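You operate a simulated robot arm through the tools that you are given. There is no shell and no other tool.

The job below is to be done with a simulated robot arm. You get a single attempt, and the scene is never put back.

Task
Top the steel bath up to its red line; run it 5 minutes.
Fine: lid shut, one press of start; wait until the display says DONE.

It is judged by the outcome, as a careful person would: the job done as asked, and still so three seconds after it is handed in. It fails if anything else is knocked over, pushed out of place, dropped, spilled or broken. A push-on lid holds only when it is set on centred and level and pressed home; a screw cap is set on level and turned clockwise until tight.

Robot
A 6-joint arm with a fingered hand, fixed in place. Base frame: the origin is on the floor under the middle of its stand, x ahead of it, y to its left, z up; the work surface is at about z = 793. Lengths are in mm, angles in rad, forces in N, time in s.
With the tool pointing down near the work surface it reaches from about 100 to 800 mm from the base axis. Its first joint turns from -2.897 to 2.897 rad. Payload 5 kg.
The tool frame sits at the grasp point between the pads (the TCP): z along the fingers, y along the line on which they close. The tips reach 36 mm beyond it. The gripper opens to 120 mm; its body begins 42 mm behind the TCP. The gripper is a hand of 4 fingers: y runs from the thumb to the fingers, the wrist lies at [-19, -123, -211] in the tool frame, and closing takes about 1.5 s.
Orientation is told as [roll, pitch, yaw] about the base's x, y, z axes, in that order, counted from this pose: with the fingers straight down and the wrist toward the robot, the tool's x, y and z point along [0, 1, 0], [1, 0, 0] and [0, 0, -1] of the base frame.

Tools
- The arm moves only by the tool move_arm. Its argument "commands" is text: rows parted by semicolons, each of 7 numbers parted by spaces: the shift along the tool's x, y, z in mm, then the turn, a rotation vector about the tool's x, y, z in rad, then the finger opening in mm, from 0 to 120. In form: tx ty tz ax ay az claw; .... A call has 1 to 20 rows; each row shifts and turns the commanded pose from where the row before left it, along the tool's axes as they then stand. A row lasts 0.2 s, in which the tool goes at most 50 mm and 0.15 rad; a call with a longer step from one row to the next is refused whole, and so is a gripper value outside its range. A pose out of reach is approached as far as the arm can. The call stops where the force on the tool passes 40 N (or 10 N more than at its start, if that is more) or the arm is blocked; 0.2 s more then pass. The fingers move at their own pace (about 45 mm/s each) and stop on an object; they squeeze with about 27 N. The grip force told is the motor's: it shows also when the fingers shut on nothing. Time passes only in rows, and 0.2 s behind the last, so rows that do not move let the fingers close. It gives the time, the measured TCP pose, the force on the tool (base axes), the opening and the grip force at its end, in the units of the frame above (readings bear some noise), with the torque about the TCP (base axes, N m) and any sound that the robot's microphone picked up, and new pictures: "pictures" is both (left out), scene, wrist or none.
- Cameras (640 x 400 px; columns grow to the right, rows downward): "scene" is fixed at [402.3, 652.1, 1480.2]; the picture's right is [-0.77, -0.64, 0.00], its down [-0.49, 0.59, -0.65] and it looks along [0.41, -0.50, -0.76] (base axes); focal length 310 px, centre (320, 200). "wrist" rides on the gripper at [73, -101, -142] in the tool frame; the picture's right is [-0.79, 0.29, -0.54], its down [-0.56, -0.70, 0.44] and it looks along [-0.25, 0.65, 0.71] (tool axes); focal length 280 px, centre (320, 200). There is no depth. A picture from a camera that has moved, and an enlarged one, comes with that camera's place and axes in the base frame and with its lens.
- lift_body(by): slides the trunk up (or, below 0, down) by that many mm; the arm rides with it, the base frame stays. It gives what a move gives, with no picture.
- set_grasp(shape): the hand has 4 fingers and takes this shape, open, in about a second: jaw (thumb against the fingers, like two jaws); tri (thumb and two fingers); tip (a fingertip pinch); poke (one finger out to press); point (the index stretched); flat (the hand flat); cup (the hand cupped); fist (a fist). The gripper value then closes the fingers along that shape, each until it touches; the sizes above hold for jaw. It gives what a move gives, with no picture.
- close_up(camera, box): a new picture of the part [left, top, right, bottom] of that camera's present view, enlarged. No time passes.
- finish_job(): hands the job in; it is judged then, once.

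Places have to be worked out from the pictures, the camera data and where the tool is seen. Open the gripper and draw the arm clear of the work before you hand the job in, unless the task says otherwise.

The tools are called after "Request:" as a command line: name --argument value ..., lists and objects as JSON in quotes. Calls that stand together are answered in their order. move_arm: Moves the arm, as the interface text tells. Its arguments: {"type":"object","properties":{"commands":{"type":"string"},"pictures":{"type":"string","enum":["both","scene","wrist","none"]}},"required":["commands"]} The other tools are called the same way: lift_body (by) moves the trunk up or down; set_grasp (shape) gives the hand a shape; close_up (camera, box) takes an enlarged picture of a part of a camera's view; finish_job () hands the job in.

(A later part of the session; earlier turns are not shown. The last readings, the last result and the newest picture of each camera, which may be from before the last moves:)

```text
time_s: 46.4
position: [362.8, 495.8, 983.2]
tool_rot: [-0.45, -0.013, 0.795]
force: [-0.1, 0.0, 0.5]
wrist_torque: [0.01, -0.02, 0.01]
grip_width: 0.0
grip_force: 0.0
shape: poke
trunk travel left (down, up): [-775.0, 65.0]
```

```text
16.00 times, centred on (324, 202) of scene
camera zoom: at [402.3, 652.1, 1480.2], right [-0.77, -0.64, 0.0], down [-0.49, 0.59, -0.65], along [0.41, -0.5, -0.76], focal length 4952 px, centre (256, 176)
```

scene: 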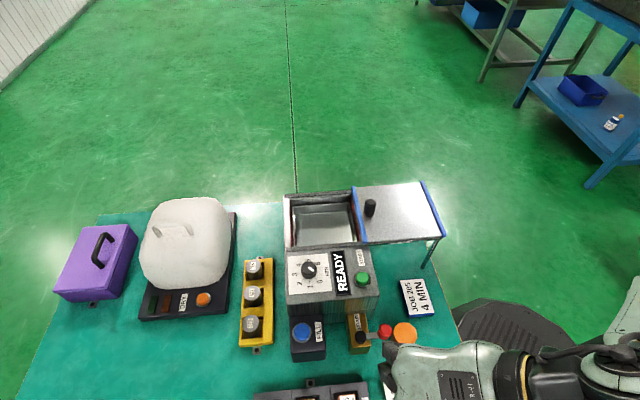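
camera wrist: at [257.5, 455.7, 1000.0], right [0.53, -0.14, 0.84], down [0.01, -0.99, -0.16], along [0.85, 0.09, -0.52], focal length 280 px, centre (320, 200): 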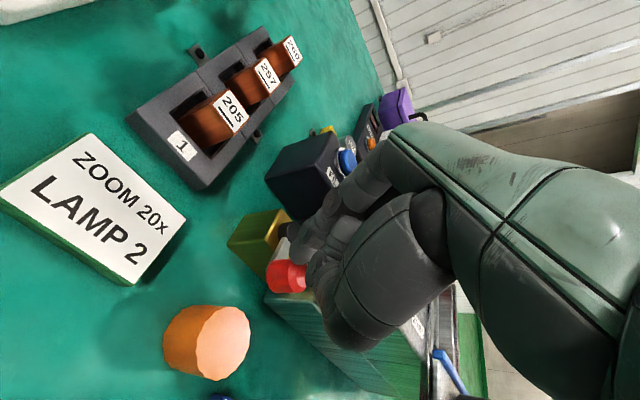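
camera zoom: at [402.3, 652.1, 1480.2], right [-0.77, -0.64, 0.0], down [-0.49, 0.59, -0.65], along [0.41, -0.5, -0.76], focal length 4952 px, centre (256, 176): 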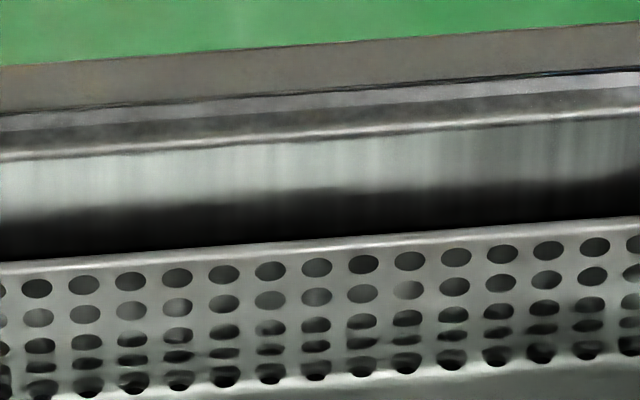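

The lever is back exactly where it was and the level is steady. Now I refill in controlled steps: by my calibration the middle of the red band corresponds to the waterline at row about 197 (column 256) in the 16x back-wall view. I move back over FILL in the same orientation.

Request:
move_arm --commands "-20.3 37.9 16.2 0 0 0 120; -20.3 37.9 16.2 0 0 0 120; -20.3 37.9 16.2 0 0 0 120; -20.3 37.9 16.2 0 0 0 120; 0 0 0 0 0 0 120; 0 0 0 0 0 0 120"

Request:
close_up --camera "wrist" --box '[220, 180, 400, 330]'

Request:
close_up --camera "scene" --box '[340, 220, 372, 246]'

```text
time_s: 47.8
position: [541.4, 535.6, 961.8]
tool_rot: [-0.45, -0.014, 0.793]
force: [0.5, 0.4, 0.8]
wrist_torque: [0.03, 0.01, 0.0]
grip_width: 0.0
grip_force: 0.1
shape: poke
trunk travel left (down, up): [-775.0, 65.0]
camera wrist: at [379.1, 549.2, 1058.7], right [0.53, -0.14, 0.84], down [0.01, -0.99, -0.16], along [0.85, 0.09, -0.52], focal length 280 px, centre (320, 200)
```

scene: 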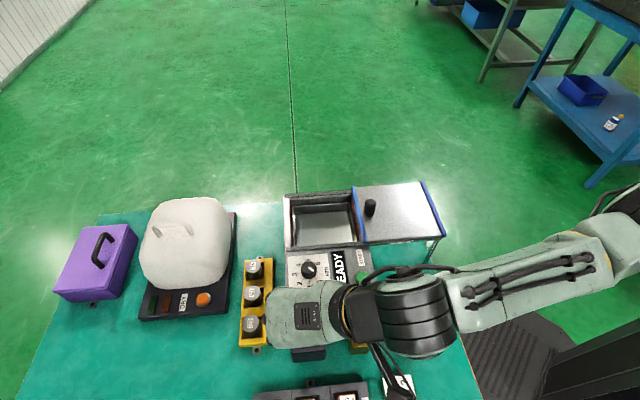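
wrist: 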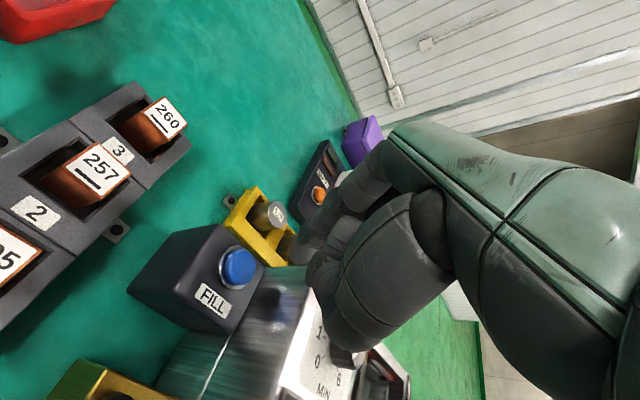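

```text
2.67 times, centred on (310, 255) of wrist
camera zoom: at [379.1, 549.2, 1058.7], right [0.53, -0.14, 0.84], down [0.01, -0.99, -0.16], along [0.85, 0.09, -0.52], focal length 748 px, centre (347, 53)
```

zoom: 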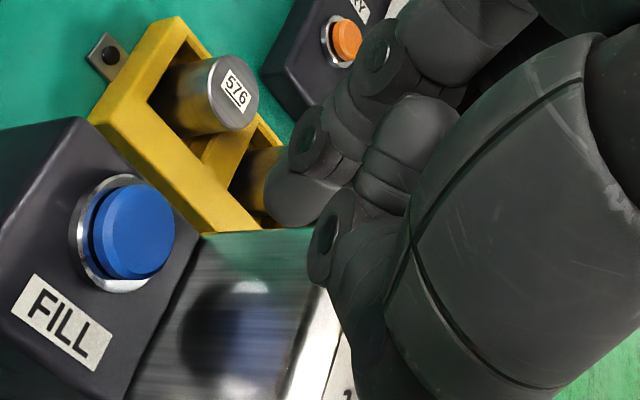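

```text
15.38 times, centred on (356, 233) of scene
camera zoom: at [402.3, 652.1, 1480.2], right [-0.77, -0.64, 0.0], down [-0.49, 0.59, -0.65], along [0.41, -0.5, -0.76], focal length 4762 px, centre (-234, -308)
```

zoom: 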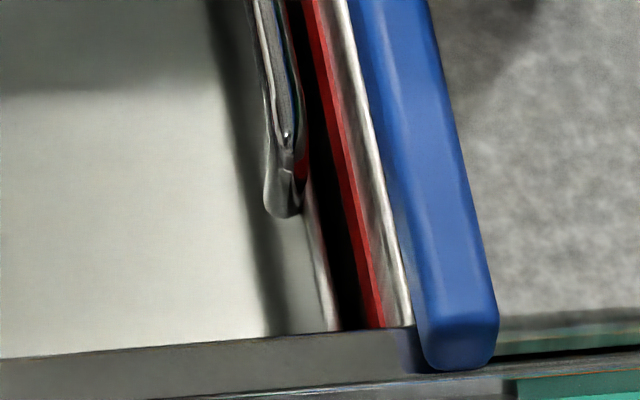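

I correct by 3 mm back and 2.5 mm toward the tank to match the earlier press point, then descend to just above the button.

Request:
move_arm --commands "-2.25 -3 1.1 0 0 0 120; 6.7 0 13.8 0 0 0 120; 6.7 0 13.8 0 0 0 120; 6.7 0 13.8 0 0 0 120; 0 0 0 0 0 0 120; 0 0 0 0 0 0 120" --pictures "none"

Request:
close_up --camera "wrist" --box '[220, 180, 400, 330]'

Request:
close_up --camera "scene" --box '[312, 194, 336, 209]'

```text
time_s: 49.2
position: [541.2, 532.1, 917.6]
tool_rot: [-0.449, -0.015, 0.795]
force: [-0.1, 0.6, 0.3]
wrist_torque: [-0.02, 0.01, 0.01]
grip_width: 0.0
grip_force: 0.1
shape: poke
trunk travel left (down, up): [-775.0, 65.0]
```

```text
2.67 times, centred on (310, 255) of wrist
camera zoom: at [378.1, 545.9, 1013.4], right [0.53, -0.14, 0.84], down [0.01, -0.99, -0.16], along [0.85, 0.09, -0.52], focal length 748 px, centre (347, 53)
```

zoom: 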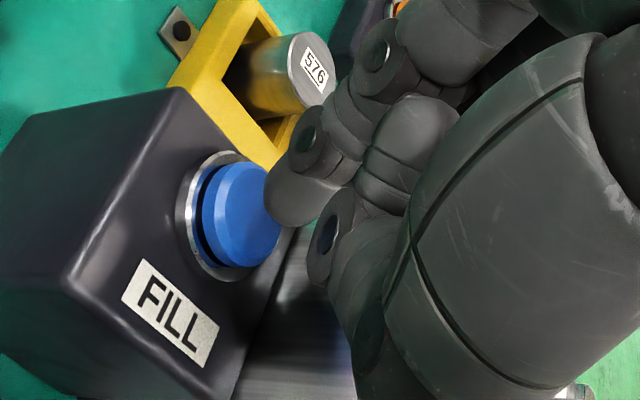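

```text
16.00 times, centred on (324, 202) of scene
camera zoom: at [402.3, 652.1, 1480.2], right [-0.77, -0.64, 0.0], down [-0.49, 0.59, -0.65], along [0.41, -0.5, -0.76], focal length 4952 px, centre (256, 176)
```

zoom: 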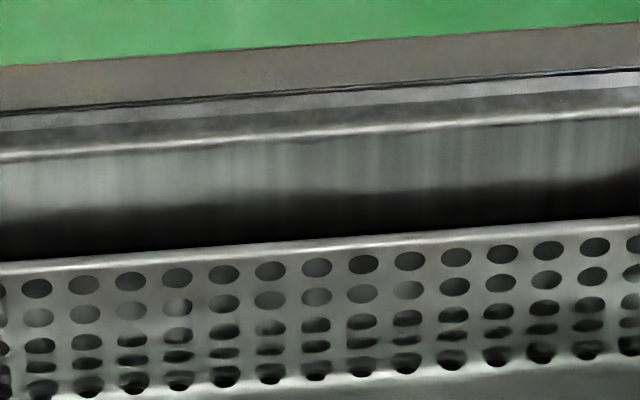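

The alignment matches the earlier press and the level is unchanged. I press FILL and hold about 1.4 s, then check.

Request:
move_arm --commands "1.75 0 3.6 0 0 0 120; 1.75 0 3.6 0 0 0 120; 1.9 0 3.9 0 0 0 120; 0 0 0 0 0 0 120; 0 0 0 0 0 0 120; 0 0 0 0 0 0 120; 0 0 0 0 0 0 120; 0 0 0 0 0 0 120; 0 0 0 0 0 0 120" --pictures "none"

Request:
close_up --camera "scene" --box '[312, 194, 336, 209]'

Request:
close_up --camera "scene" --box '[340, 220, 372, 246]'

Request:
close_up --camera "wrist" --box '[220, 180, 400, 330]'

```text
time_s: 51.2
position: [539.3, 533.1, 904.5]
tool_rot: [-0.45, -0.014, 0.794]
force: [0.7, 0.3, 2.8]
wrist_torque: [-0.02, -0.04, 0.01]
grip_width: 0.0
grip_force: 0.1
shape: poke
trunk travel left (down, up): [-775.0, 65.0]
heard: click
```

```text
16.00 times, centred on (324, 202) of scene
camera zoom: at [402.3, 652.1, 1480.2], right [-0.77, -0.64, 0.0], down [-0.49, 0.59, -0.65], along [0.41, -0.5, -0.76], focal length 4952 px, centre (256, 176)
```

zoom: 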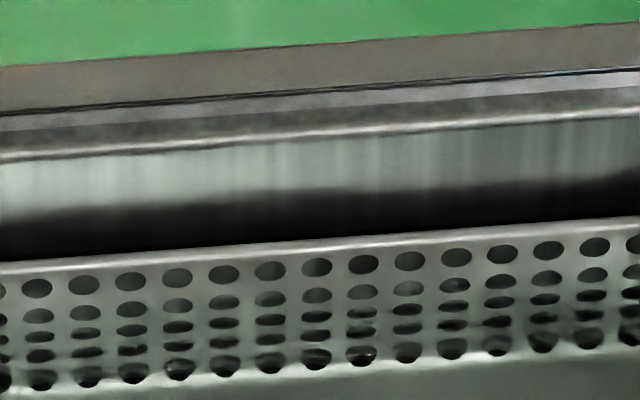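

```text
15.38 times, centred on (356, 233) of scene
camera zoom: at [402.3, 652.1, 1480.2], right [-0.77, -0.64, 0.0], down [-0.49, 0.59, -0.65], along [0.41, -0.5, -0.76], focal length 4762 px, centre (-234, -308)
```

zoom: 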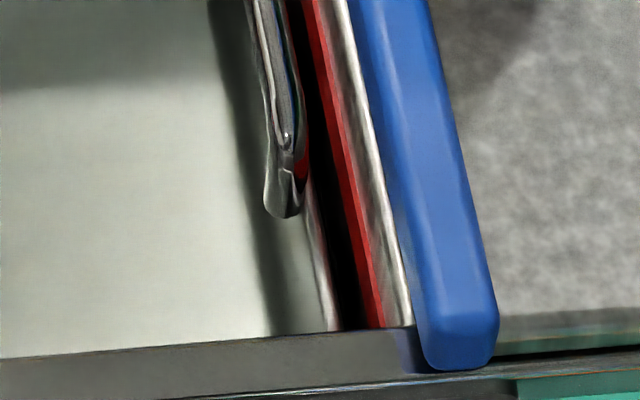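

```text
2.67 times, centred on (310, 255) of wrist
camera zoom: at [376.7, 546.6, 1000.6], right [0.53, -0.14, 0.84], down [0.01, -0.99, -0.16], along [0.85, 0.09, -0.52], focal length 748 px, centre (347, 53)
```

zoom: 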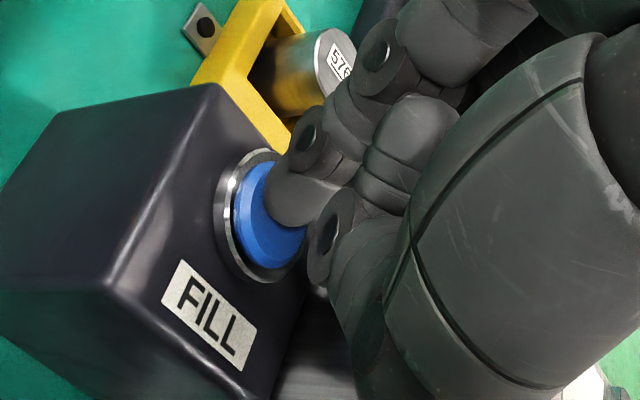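

The water is rising past the upper rows of holes, still below the band. I hold 1 s more and check.

Request:
move_arm --commands "0 0 0 0 0 0 120; 0 0 0 0 0 0 120; 0 0 0 0 0 0 120; 0 0 0 0 0 0 120" --pictures "none"

Request:
close_up --camera "scene" --box '[312, 194, 336, 209]'

Request:
close_up --camera "scene" --box '[340, 220, 372, 246]'

Request:
close_up --camera "scene" --box '[338, 196, 362, 211]'

```text
time_s: 52.2
position: [538.5, 531.8, 904.1]
tool_rot: [-0.45, -0.013, 0.794]
force: [1.5, 1.3, 1.9]
wrist_torque: [0.03, -0.04, 0.0]
grip_width: 0.0
grip_force: 0.1
shape: poke
trunk travel left (down, up): [-775.0, 65.0]
```

```text
16.00 times, centred on (324, 202) of scene
camera zoom: at [402.3, 652.1, 1480.2], right [-0.77, -0.64, 0.0], down [-0.49, 0.59, -0.65], along [0.41, -0.5, -0.76], focal length 4952 px, centre (256, 176)
```

zoom: 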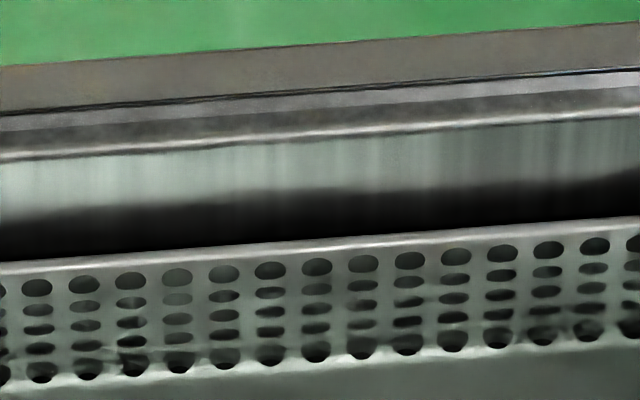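

```text
15.38 times, centred on (356, 233) of scene
camera zoom: at [402.3, 652.1, 1480.2], right [-0.77, -0.64, 0.0], down [-0.49, 0.59, -0.65], along [0.41, -0.5, -0.76], focal length 4762 px, centre (-234, -308)
```

zoom: 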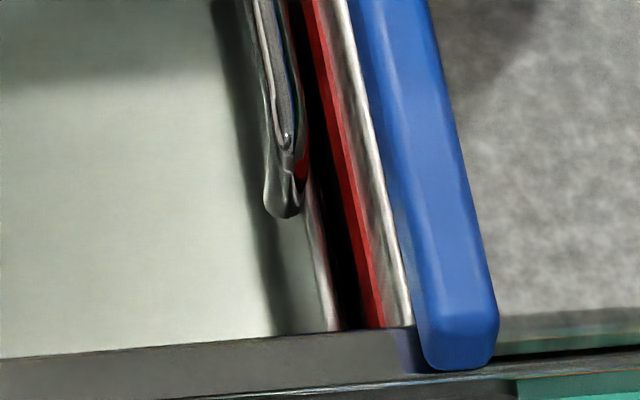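

```text
16.00 times, centred on (350, 204) of scene
camera zoom: at [402.3, 652.1, 1480.2], right [-0.77, -0.64, 0.0], down [-0.49, 0.59, -0.65], along [0.41, -0.5, -0.76], focal length 4952 px, centre (-160, 144)
```

zoom: 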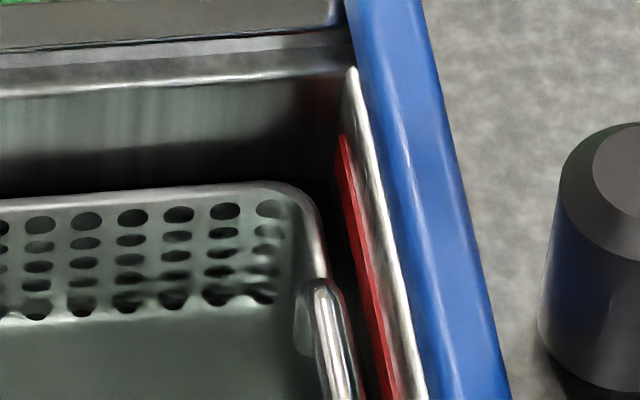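

The band is still fully exposed and the water is near the top row of holes. I hold another 0.6 s.

Request:
move_arm --commands "0 0 0 0 0 0 120; 0 0 0 0 0 0 120" --pictures "none"

Request:
close_up --camera "scene" --box '[312, 194, 336, 209]'

Request:
close_up --camera "scene" --box '[340, 220, 372, 246]'

Request:
close_up --camera "scene" --box '[338, 196, 362, 211]'

```text
time_s: 52.8
position: [539.2, 532.2, 905.3]
tool_rot: [-0.451, -0.013, 0.794]
force: [0.5, -0.1, 3.6]
wrist_torque: [0.03, -0.04, 0.0]
grip_width: 0.0
grip_force: 0.0
shape: poke
trunk travel left (down, up): [-775.0, 65.0]
```

```text
16.00 times, centred on (324, 202) of scene
camera zoom: at [402.3, 652.1, 1480.2], right [-0.77, -0.64, 0.0], down [-0.49, 0.59, -0.65], along [0.41, -0.5, -0.76], focal length 4952 px, centre (256, 176)
```

zoom: 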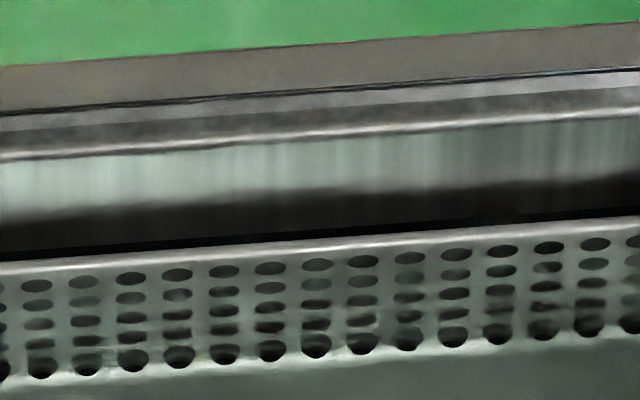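

```text
15.38 times, centred on (356, 233) of scene
camera zoom: at [402.3, 652.1, 1480.2], right [-0.77, -0.64, 0.0], down [-0.49, 0.59, -0.65], along [0.41, -0.5, -0.76], focal length 4762 px, centre (-234, -308)
```

zoom: 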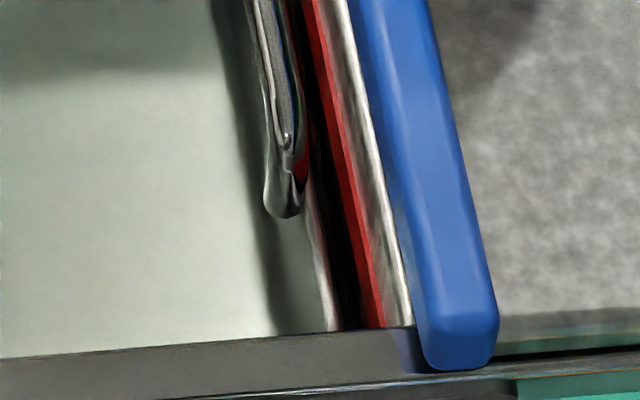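

```text
16.00 times, centred on (350, 204) of scene
camera zoom: at [402.3, 652.1, 1480.2], right [-0.77, -0.64, 0.0], down [-0.49, 0.59, -0.65], along [0.41, -0.5, -0.76], focal length 4952 px, centre (-160, 144)
```

zoom: 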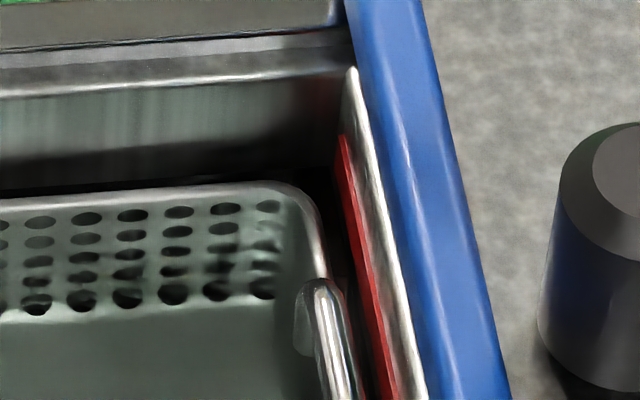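

A crisp waterline now shows on the back wall near row 232, about 7 mm short of my target row 197. I hold 0.8 s more and re-check.

Request:
move_arm --commands "0 0 0 0 0 0 120; 0 0 0 0 0 0 120; 0 0 0 0 0 0 120" --pictures "none"

Request:
close_up --camera "scene" --box '[312, 194, 336, 209]'

Request:
close_up --camera "scene" --box '[340, 220, 372, 246]'

Request:
close_up --camera "scene" --box '[338, 196, 362, 211]'

```text
time_s: 53.6
position: [539.5, 532.7, 903.6]
tool_rot: [-0.449, -0.013, 0.795]
force: [0.6, 0.6, 3.4]
wrist_torque: [0.05, 0.01, 0.0]
grip_width: 0.0
grip_force: 0.0
shape: poke
trunk travel left (down, up): [-775.0, 65.0]
```

```text
16.00 times, centred on (324, 202) of scene
camera zoom: at [402.3, 652.1, 1480.2], right [-0.77, -0.64, 0.0], down [-0.49, 0.59, -0.65], along [0.41, -0.5, -0.76], focal length 4952 px, centre (256, 176)
```

zoom: 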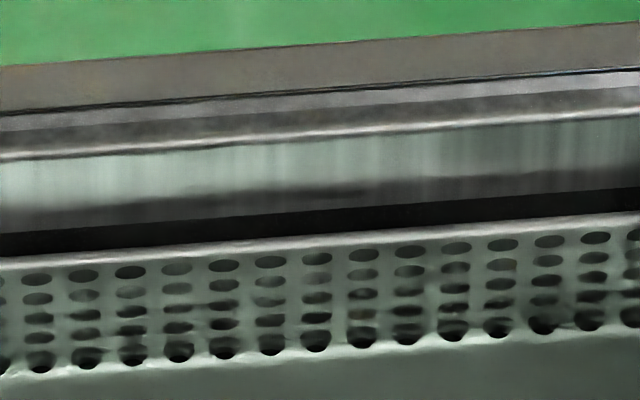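

```text
15.38 times, centred on (356, 233) of scene
camera zoom: at [402.3, 652.1, 1480.2], right [-0.77, -0.64, 0.0], down [-0.49, 0.59, -0.65], along [0.41, -0.5, -0.76], focal length 4762 px, centre (-234, -308)
```

zoom: 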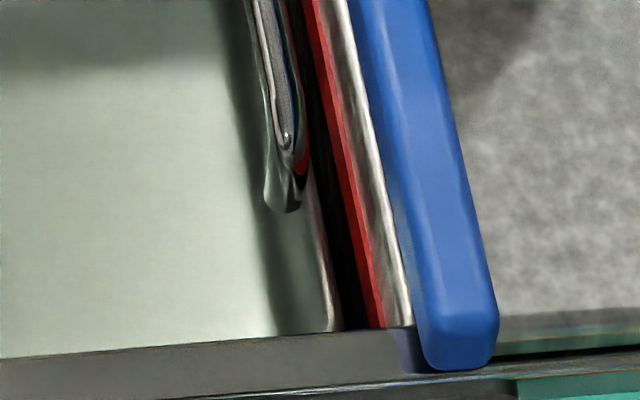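

```text
16.00 times, centred on (350, 204) of scene
camera zoom: at [402.3, 652.1, 1480.2], right [-0.77, -0.64, 0.0], down [-0.49, 0.59, -0.65], along [0.41, -0.5, -0.76], focal length 4952 px, centre (-160, 144)
```

zoom: 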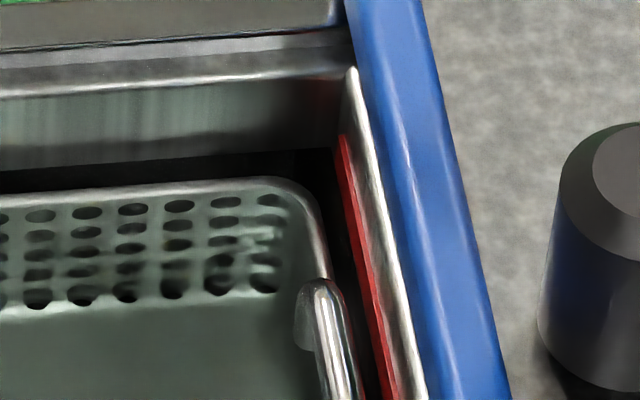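

The waterline is at about row 215, just at the lower edge of the band. I hold 0.4 s more.

Request:
move_arm --commands "0 0 0 0 0 0 120" --pictures "none"

Request:
close_up --camera "scene" --box '[312, 194, 336, 209]'

Request:
close_up --camera "scene" --box '[340, 220, 372, 246]'

Request:
close_up --camera "scene" --box '[338, 196, 362, 211]'

```text
time_s: 54.0
position: [539.7, 533.6, 905.3]
tool_rot: [-0.452, -0.014, 0.795]
force: [-0.1, 0.5, 3.0]
wrist_torque: [0.03, -0.09, 0.02]
grip_width: 0.1
grip_force: 0.0
shape: poke
trunk travel left (down, up): [-775.0, 65.0]
```

```text
16.00 times, centred on (324, 202) of scene
camera zoom: at [402.3, 652.1, 1480.2], right [-0.77, -0.64, 0.0], down [-0.49, 0.59, -0.65], along [0.41, -0.5, -0.76], focal length 4952 px, centre (256, 176)
```

zoom: 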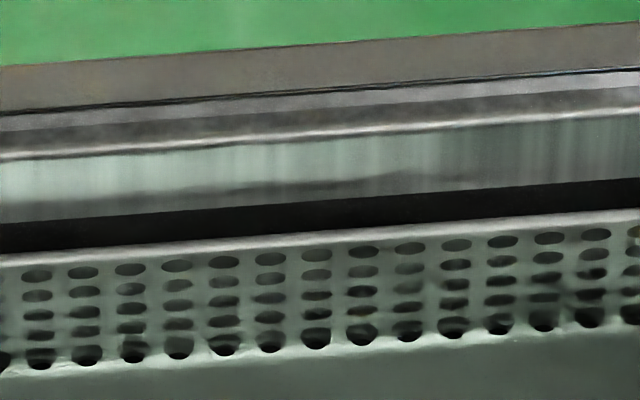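

```text
15.38 times, centred on (356, 233) of scene
camera zoom: at [402.3, 652.1, 1480.2], right [-0.77, -0.64, 0.0], down [-0.49, 0.59, -0.65], along [0.41, -0.5, -0.76], focal length 4762 px, centre (-234, -308)
```

zoom: 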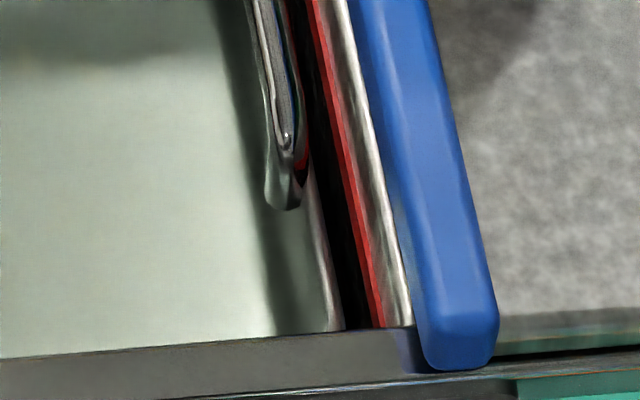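

```text
16.00 times, centred on (350, 204) of scene
camera zoom: at [402.3, 652.1, 1480.2], right [-0.77, -0.64, 0.0], down [-0.49, 0.59, -0.65], along [0.41, -0.5, -0.76], focal length 4952 px, centre (-160, 144)
```

zoom: 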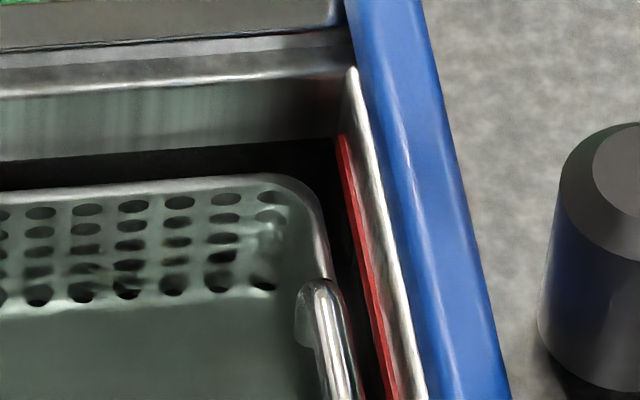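

The waterline is at about row 205 with roughly two thirds of the band still showing. One more 0.2 s and then release should leave it at the band's middle, so I hold one row and lift off.

Request:
move_arm --commands "0 0 0 0 0 0 120; -8.77 0 -17.97 0 0 0 120; -8.77 0 -17.97 0 0 0 120; 0 0 0 0 0 0 120" --pictures "none"

Request:
close_up --camera "scene" --box '[312, 194, 336, 209]'

Request:
close_up --camera "scene" --box '[340, 220, 372, 246]'

Request:
close_up --camera "scene" --box '[338, 196, 362, 211]'

```text
time_s: 55.0
position: [538.7, 531.3, 944.1]
tool_rot: [-0.449, -0.014, 0.796]
force: [0.5, 0.0, -0.3]
wrist_torque: [-0.02, 0.03, -0.01]
grip_width: 0.0
grip_force: 0.0
shape: poke
trunk travel left (down, up): [-775.0, 65.0]
```

```text
16.00 times, centred on (324, 202) of scene
camera zoom: at [402.3, 652.1, 1480.2], right [-0.77, -0.64, 0.0], down [-0.49, 0.59, -0.65], along [0.41, -0.5, -0.76], focal length 4952 px, centre (256, 176)
```

zoom: 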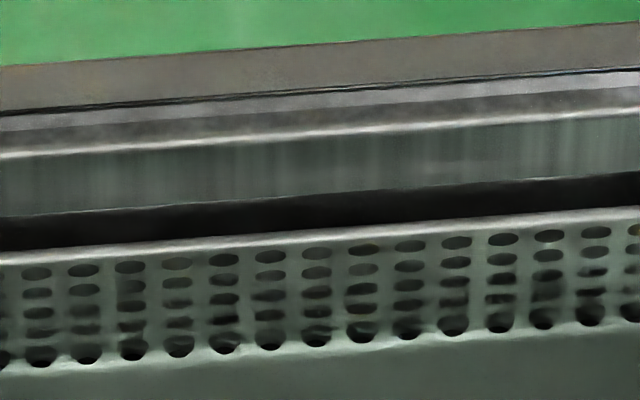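

```text
15.38 times, centred on (356, 233) of scene
camera zoom: at [402.3, 652.1, 1480.2], right [-0.77, -0.64, 0.0], down [-0.49, 0.59, -0.65], along [0.41, -0.5, -0.76], focal length 4762 px, centre (-234, -308)
```

zoom: 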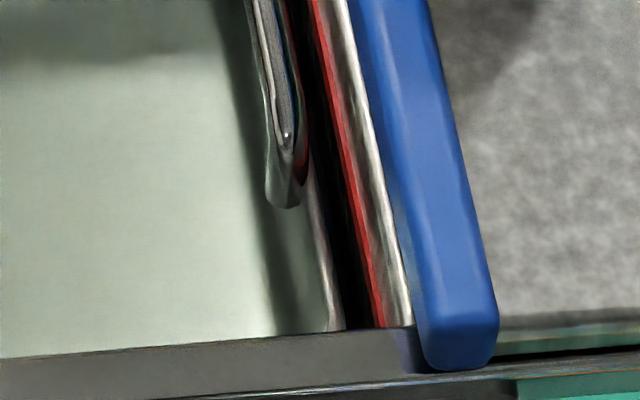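

```text
16.00 times, centred on (350, 204) of scene
camera zoom: at [402.3, 652.1, 1480.2], right [-0.77, -0.64, 0.0], down [-0.49, 0.59, -0.65], along [0.41, -0.5, -0.76], focal length 4952 px, centre (-160, 144)
```

zoom: 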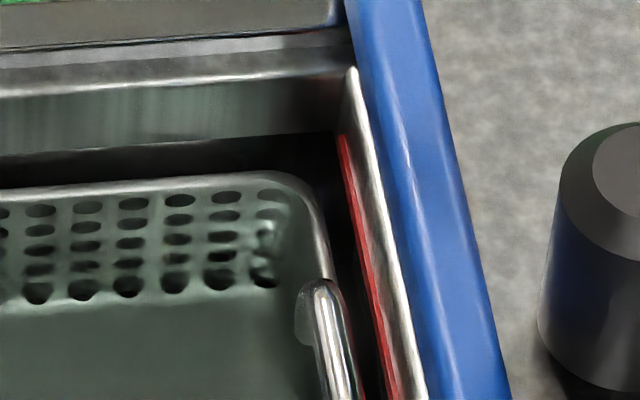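

About half of the red band is covered now (waterline at row 200), so the level is right at the line. Next is the dial: I rise, un-tilt and move above it at (602,443).

Request:
move_arm --commands "-17.5 0 -36 0 0 0 120; -17.5 0 -36 0 0 0 120; -17.5 0 -36 0 0 0 120; 0 0 0 0 0.15 0 120; 0 0 0 0 0.15 0 120; 0 0 0 0 0.15 0 120; -35.7 -5.9 0 0 0 0 120; -35.7 -5.9 0 0 0 0 120; -35.7 -5.9 0 0 0 0 120; 0 0 0 0 0 0 120" --pictures "none"

Request:
set_grasp --shape "tri"

Request:
move_arm --commands "0 0 0 0 0 0 80; 0 0 0 0 0 0 80; 0 0 0 0 0 0 80; 0 0 0 0 0 0 80"

Request:
close_up --camera "scene" --box '[270, 200, 390, 300]'

Request:
close_up --camera "wrist" --box '[200, 180, 400, 380]'

```text
time_s: 57.2
position: [601.9, 443.0, 1065.7]
tool_rot: [-0.002, -0.013, 0.795]
force: [0.6, 0.1, 0.1]
wrist_torque: [0.01, -0.03, -0.01]
grip_width: 0.0
grip_force: 0.0
shape: poke
trunk travel left (down, up): [-775.0, 65.0]
```

```text
time_s: 58.1
position: [600.2, 442.8, 1065.2]
tool_rot: [-0.002, -0.015, 0.795]
force: [0.2, -0.2, -0.6]
wrist_torque: [0.01, 0.0, -0.03]
grip_width: 119.7
grip_force: 0.1
shape: tri
trunk travel left (down, up): [-775.0, 65.0]
```

```text
time_s: 59.1
position: [601.1, 442.6, 1065.6]
tool_rot: [-0.001, -0.014, 0.795]
force: [0.1, 0.3, -0.2]
wrist_torque: [-0.02, 0.0, -0.01]
grip_width: 80.5
grip_force: 0.0
shape: tri
trunk travel left (down, up): [-775.0, 65.0]
camera wrist: at [477.6, 418.2, 1207.4], right [0.76, -0.35, 0.55], down [-0.09, -0.89, -0.45], along [0.65, 0.3, -0.7], focal length 280 px, centre (320, 200)
```

scene: 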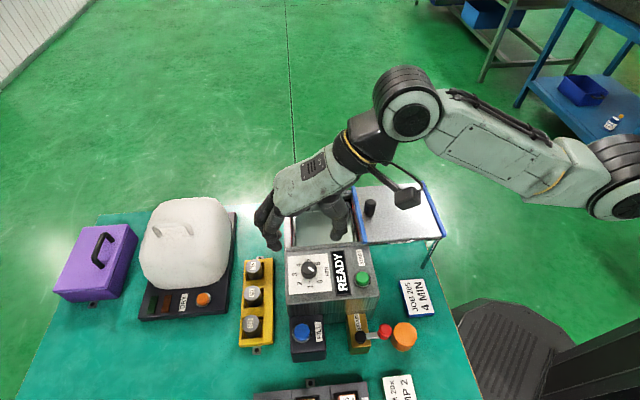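
wrist: 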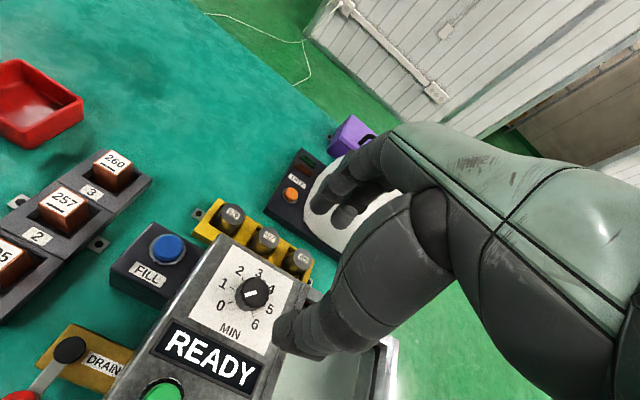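

```text
4.00 times, centred on (330, 250) of scene
camera zoom: at [402.3, 652.1, 1480.2], right [-0.77, -0.64, 0.0], down [-0.49, 0.59, -0.65], along [0.41, -0.5, -0.76], focal length 1238 px, centre (280, 0)
```

zoom: 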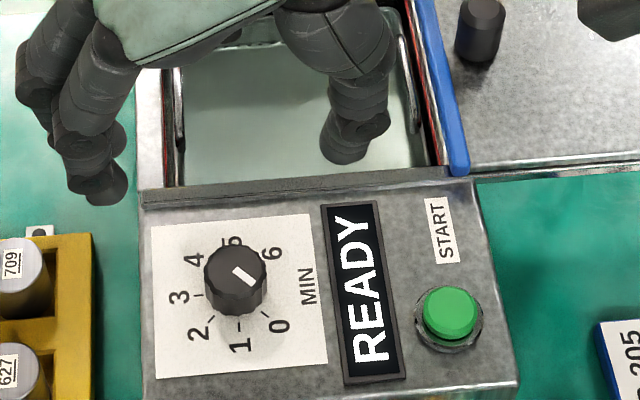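

```text
2.00 times, centred on (300, 280) of wrist
camera zoom: at [477.6, 418.2, 1207.4], right [0.76, -0.35, 0.55], down [-0.09, -0.89, -0.45], along [0.65, 0.3, -0.7], focal length 561 px, centre (360, 40)
```

zoom: 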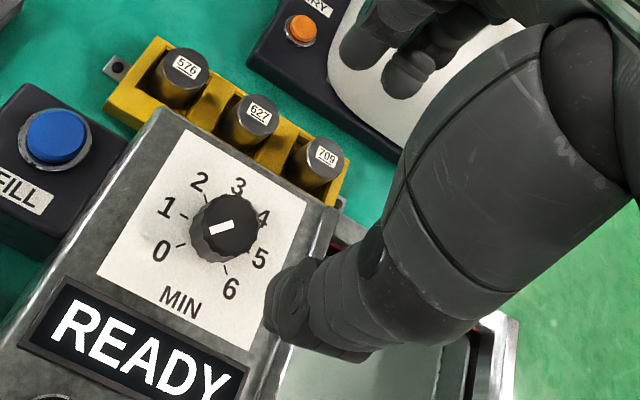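

The dial knob is at about (602,441.5); the hand is centred above it within 2 mm, in tri shape with 80 mm opening. I lower to z about 1000 (tips still above the knob) and turn the hand counter-clockwise by 0.65 rad to have room for a clockwise turn.

Request:
move_arm --commands "0 0 33 0 0 0 70; 0 0 33 0 0 0 70; 0 0 0 0 0 -0.13 70; 0 0 0 0 0 -0.13 70; 0 0 0 0 0 -0.13 70; 0 0 0 0 0 -0.13 70; 0 0 0 0 0 -0.13 70; 0 0 0 0 0 0 70; 0 0 0 0 0 0 70"

Request:
close_up --camera "scene" --box '[270, 200, 390, 300]'

Request:
close_up --camera "wrist" --box '[200, 180, 400, 380]'

```text
time_s: 61.1
position: [602.6, 443.0, 998.3]
tool_rot: [-0.009, -0.012, 1.445]
force: [-0.9, 0.9, 0.0]
wrist_torque: [-0.02, 0.0, 0.01]
grip_width: 70.0
grip_force: 0.1
shape: tri
trunk travel left (down, up): [-775.0, 65.0]
camera wrist: at [517.0, 348.9, 1140.5], right [0.81, 0.18, 0.55], down [0.47, -0.76, -0.45], along [0.34, 0.62, -0.7], focal length 280 px, centre (320, 200)
```

scene: 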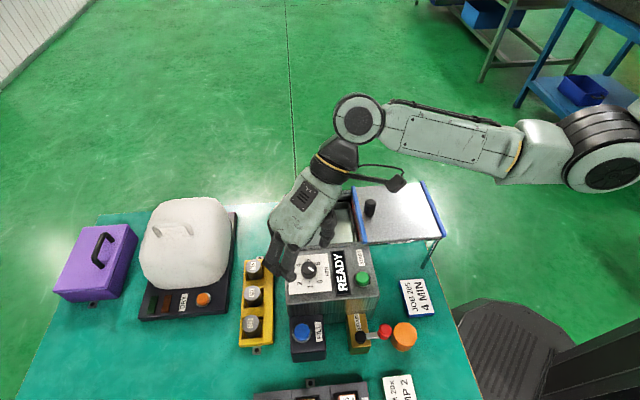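
wrist: 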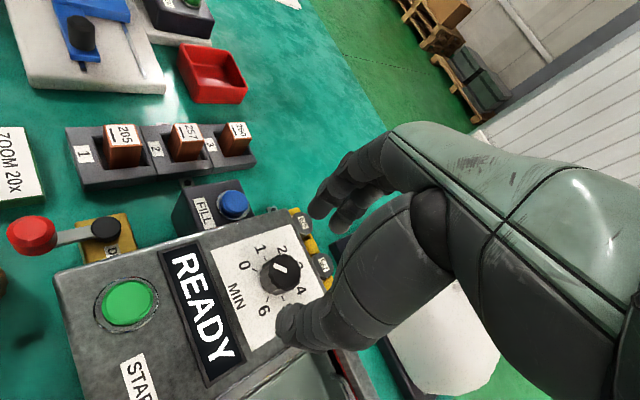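

```text
4.00 times, centred on (330, 250) of scene
camera zoom: at [402.3, 652.1, 1480.2], right [-0.77, -0.64, 0.0], down [-0.49, 0.59, -0.65], along [0.41, -0.5, -0.76], focal length 1238 px, centre (280, 0)
```

zoom: 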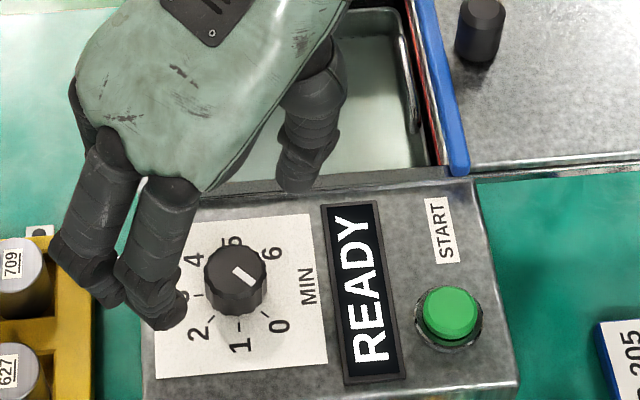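

```text
2.00 times, centred on (300, 280) of wrist
camera zoom: at [517.0, 348.9, 1140.5], right [0.81, 0.18, 0.55], down [0.47, -0.76, -0.45], along [0.34, 0.62, -0.7], focal length 561 px, centre (360, 40)
```

zoom: 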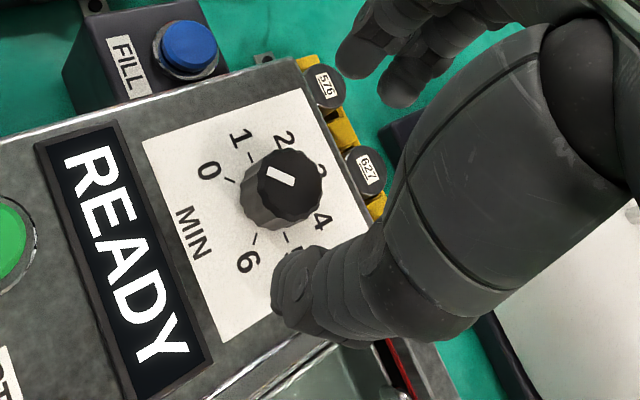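

The turned pose is fully reached and centred. I lower 40 mm around the knob with the fingers open 70 mm.

Request:
move_arm --commands "0 0 20 0 0 0 70; 0 0 20 0 0 0 70; 0 0 0 0 0 0 70"

Request:
close_up --camera "scene" --box '[270, 200, 390, 300]'

Request:
close_up --camera "wrist" --box '[200, 180, 400, 380]'

```text
time_s: 61.9
position: [603.6, 443.7, 959.1]
tool_rot: [-0.009, -0.011, 1.444]
force: [1.0, -0.6, 0.0]
wrist_torque: [0.01, -0.02, 0.01]
grip_width: 70.4
grip_force: 0.0
shape: tri
trunk travel left (down, up): [-775.0, 65.0]
camera wrist: at [517.1, 348.8, 1100.4], right [0.81, 0.18, 0.55], down [0.47, -0.76, -0.44], along [0.34, 0.62, -0.7], focal length 280 px, centre (320, 200)
```

scene: 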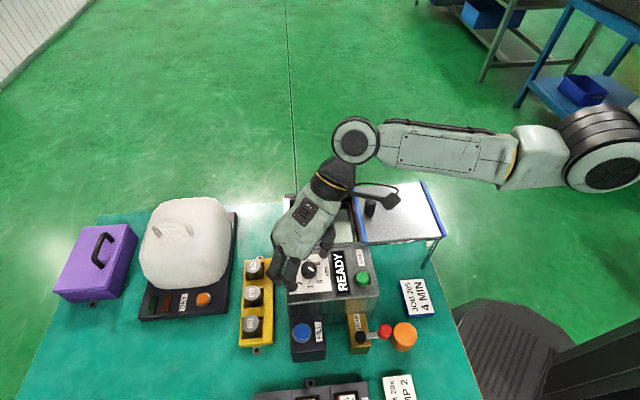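
wrist: 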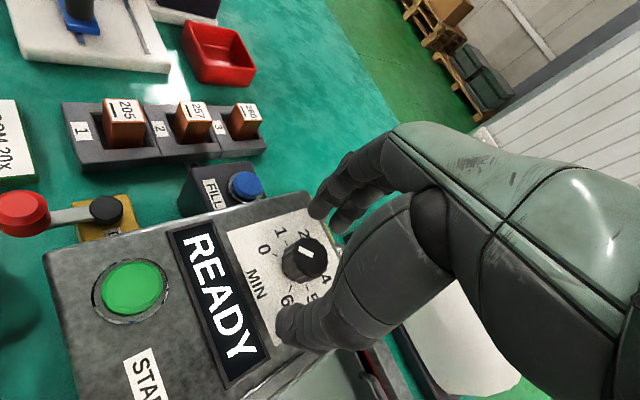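

```text
4.00 times, centred on (330, 250) of scene
camera zoom: at [402.3, 652.1, 1480.2], right [-0.77, -0.64, 0.0], down [-0.49, 0.59, -0.65], along [0.41, -0.5, -0.76], focal length 1238 px, centre (280, 0)
```

zoom: 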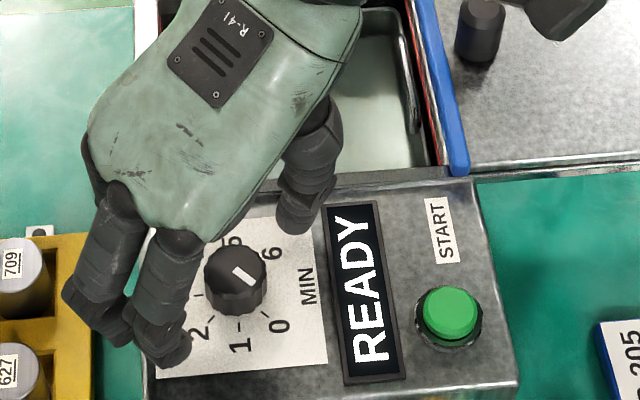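

```text
2.00 times, centred on (300, 280) of wrist
camera zoom: at [517.1, 348.8, 1100.4], right [0.81, 0.18, 0.55], down [0.47, -0.76, -0.44], along [0.34, 0.62, -0.7], focal length 561 px, centre (360, 40)
```

zoom: 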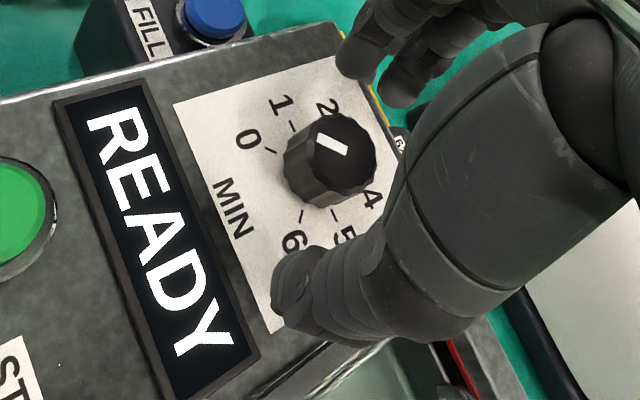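

The knob sits between thumb and fingers. I lower 4 mm more and close on it.

Request:
move_arm --commands "0 0 4 0 0 0 70; 0 0 0 0 0 0 50; 0 0 0 0 0 0 35; 0 0 0 0 0 0 20; 0 0 0 0 0 0 20; 0 0 0 0 0 0 20; 0 0 0 0 0 0 20"

Request:
close_up --camera "scene" --box '[270, 200, 390, 300]'

Request:
close_up --camera "wrist" --box '[200, 180, 400, 380]'

```text
time_s: 63.5
position: [604.0, 443.0, 953.6]
tool_rot: [-0.009, -0.01, 1.443]
force: [1.2, -1.7, -1.3]
wrist_torque: [-0.04, -0.03, -0.03]
grip_width: 19.9
grip_force: 27.0
shape: tri
trunk travel left (down, up): [-775.0, 65.0]
camera wrist: at [517.7, 348.4, 1096.2], right [0.81, 0.18, 0.55], down [0.47, -0.76, -0.44], along [0.34, 0.62, -0.7], focal length 280 px, centre (320, 200)
```

scene: 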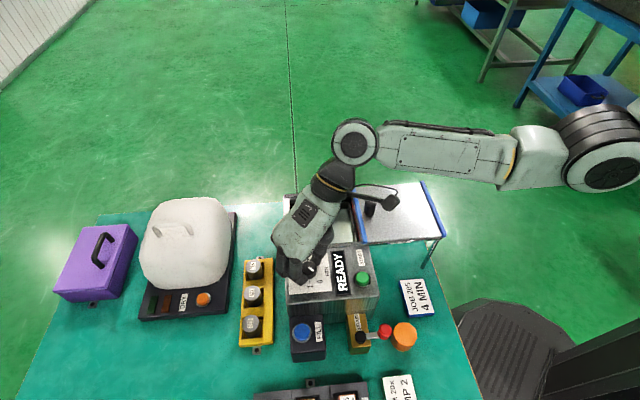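
wrist: 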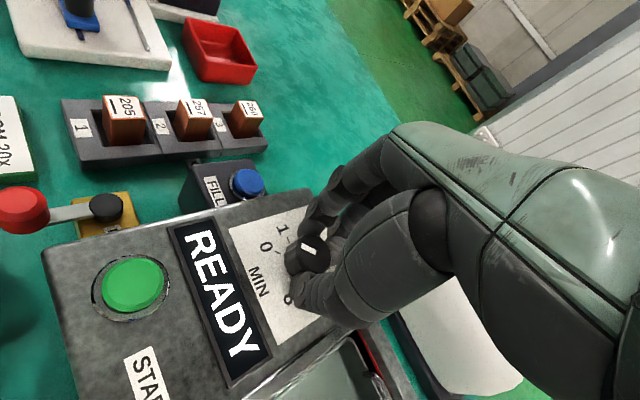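

```text
4.00 times, centred on (330, 250) of scene
camera zoom: at [402.3, 652.1, 1480.2], right [-0.77, -0.64, 0.0], down [-0.49, 0.59, -0.65], along [0.41, -0.5, -0.76], focal length 1238 px, centre (280, 0)
```

zoom: 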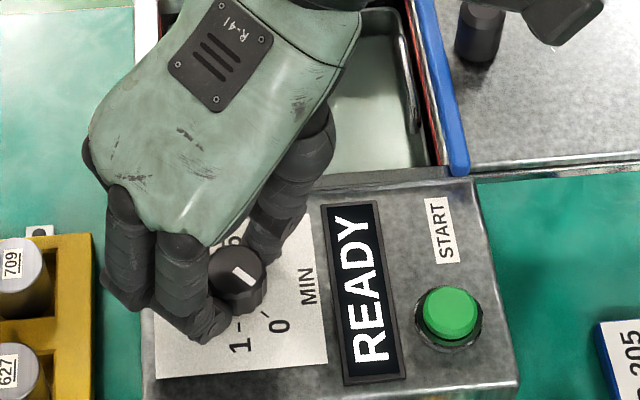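

```text
2.00 times, centred on (300, 280) of wrist
camera zoom: at [517.7, 348.4, 1096.2], right [0.81, 0.18, 0.55], down [0.47, -0.76, -0.44], along [0.34, 0.62, -0.7], focal length 561 px, centre (360, 40)
```

zoom: 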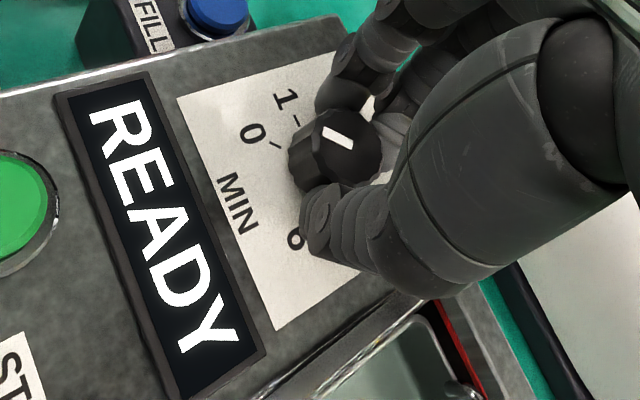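

Thumb and two fingers are on the knob (grip force 27 N). I turn clockwise 0.39 rad first, keeping the squeeze, and check that the pointer follows.

Request:
move_arm --commands "0 0 0 0 0 0 5; 0 0 0 0 0 0.13 5; 0 0 0 0 0 0.13 5; 0 0 0 0 0 0.13 5; 0 0 0 0 0 0 5"

Request:
close_up --camera "wrist" --box '[200, 180, 400, 380]'

Request:
close_up --camera "scene" --box '[280, 240, 360, 300]'

```text
time_s: 64.7
position: [603.6, 442.5, 954.8]
tool_rot: [-0.003, -0.014, 1.053]
force: [0.4, -8.6, 1.2]
wrist_torque: [-0.26, 0.03, 0.06]
grip_width: 19.1
grip_force: 27.4
shape: tri
trunk travel left (down, up): [-775.0, 65.0]
camera wrist: at [488.7, 386.8, 1096.3], right [0.82, -0.15, 0.55], down [0.14, -0.88, -0.45], along [0.55, 0.45, -0.7], focal length 280 px, centre (320, 200)
```

scene: 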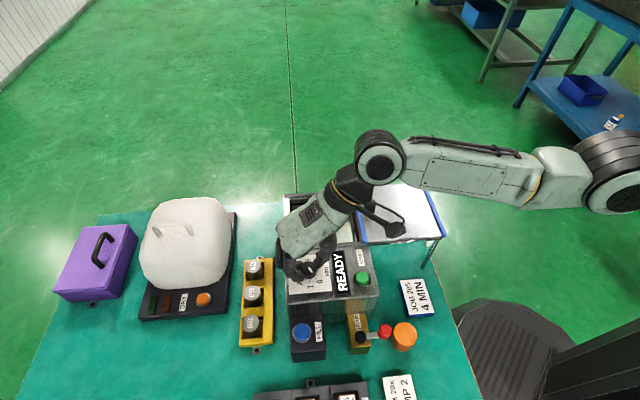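
wrist: 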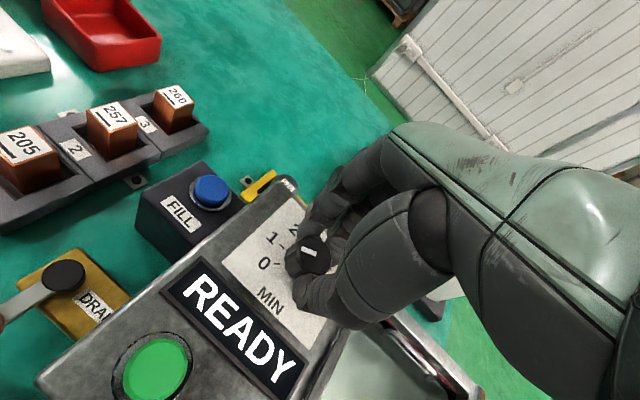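

```text
2.00 times, centred on (300, 280) of wrist
camera zoom: at [488.7, 386.8, 1096.3], right [0.82, -0.15, 0.55], down [0.14, -0.88, -0.45], along [0.55, 0.45, -0.7], focal length 561 px, centre (360, 40)
```

zoom: 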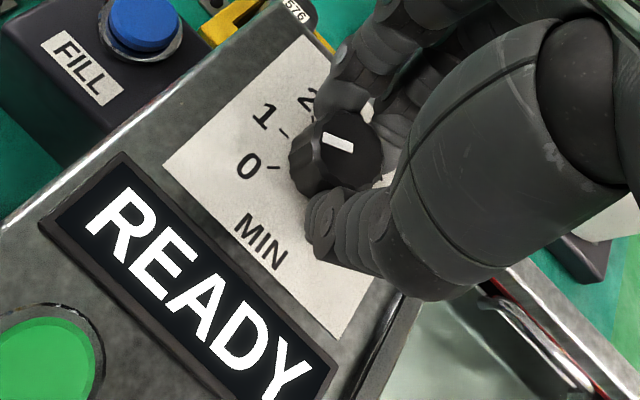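

```text
6.67 times, centred on (320, 270) of scene
camera zoom: at [402.3, 652.1, 1480.2], right [-0.77, -0.64, 0.0], down [-0.49, 0.59, -0.65], along [0.41, -0.5, -0.76], focal length 2064 px, centre (320, -267)
```

zoom: 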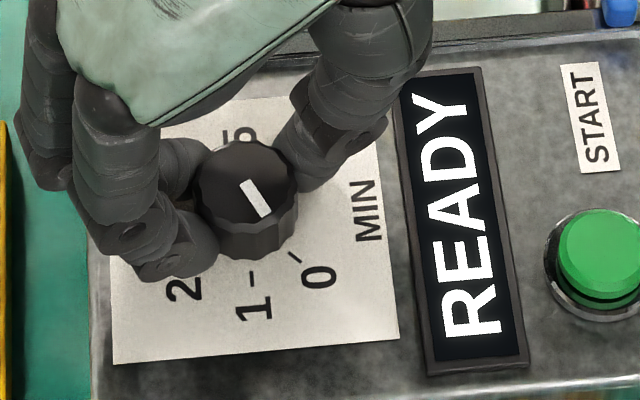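

The pointer moved about 14° for a 22° hand turn, so it follows with a little slip, and there is an 8.6 N side force. I shift 2 mm to relieve that and continue turning clockwise 0.78 rad.

Request:
move_arm --commands "-1 -1.7 0 0 0 0 0; 0 0 0 0 0 0.13 0; 0 0 0 0 0 0.13 0; 0 0 0 0 0 0.13 0; 0 0 0 0 0 0.13 0; 0 0 0 0 0 0.13 0; 0 0 0 0 0 0.13 0; 0 0 0 0 0 0 0"

Request:
close_up --camera "wrist" --box '[200, 180, 400, 380]'

Request:
close_up --camera "scene" --box '[280, 240, 360, 300]'

```text
time_s: 66.5
position: [602.7, 441.0, 954.9]
tool_rot: [0.008, -0.013, 0.272]
force: [-8.3, -10.9, -4.0]
wrist_torque: [-0.29, 0.21, 0.07]
grip_width: 18.6
grip_force: 27.4
shape: tri
trunk travel left (down, up): [-775.0, 65.0]
camera wrist: at [484.0, 480.5, 1097.5], right [0.48, -0.69, 0.54], down [-0.52, -0.72, -0.45], along [0.7, -0.06, -0.71], focal length 280 px, centre (320, 200)
```

scene: 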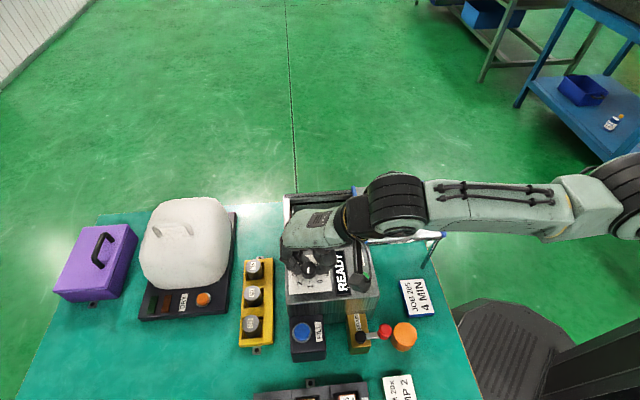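
wrist: 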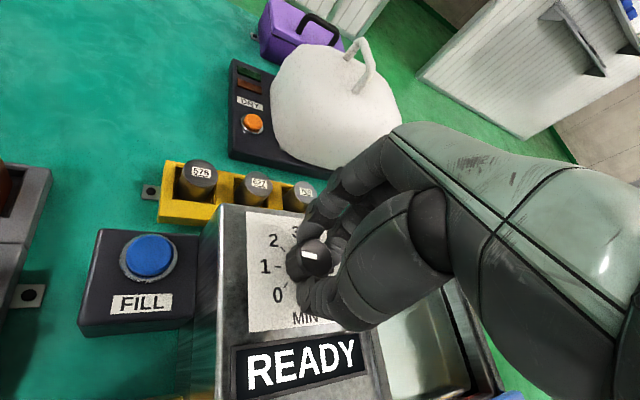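

```text
2.00 times, centred on (300, 280) of wrist
camera zoom: at [484.0, 480.5, 1097.5], right [0.48, -0.69, 0.54], down [-0.52, -0.72, -0.45], along [0.7, -0.06, -0.71], focal length 561 px, centre (360, 40)
```

zoom: 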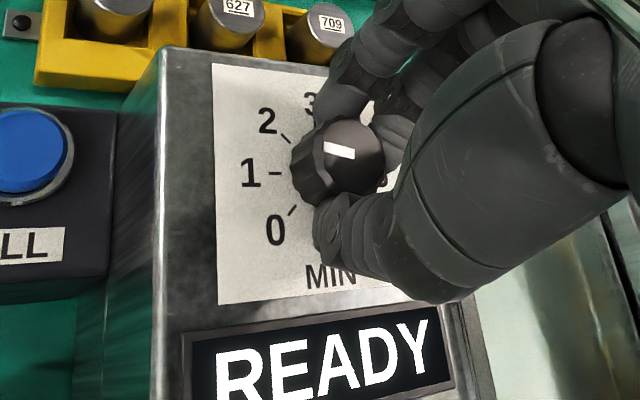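

```text
6.67 times, centred on (320, 270) of scene
camera zoom: at [402.3, 652.1, 1480.2], right [-0.77, -0.64, 0.0], down [-0.49, 0.59, -0.65], along [0.41, -0.5, -0.76], focal length 2064 px, centre (320, -267)
```

zoom: 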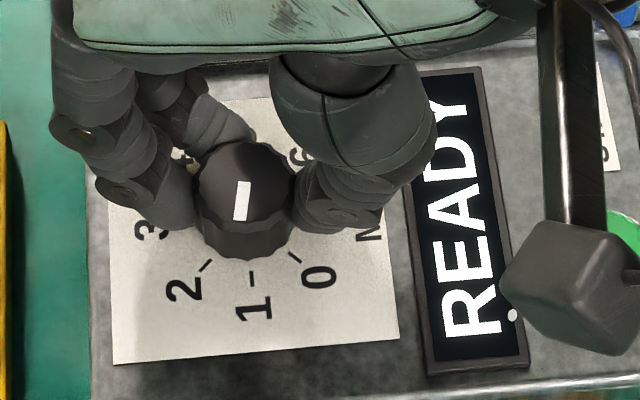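

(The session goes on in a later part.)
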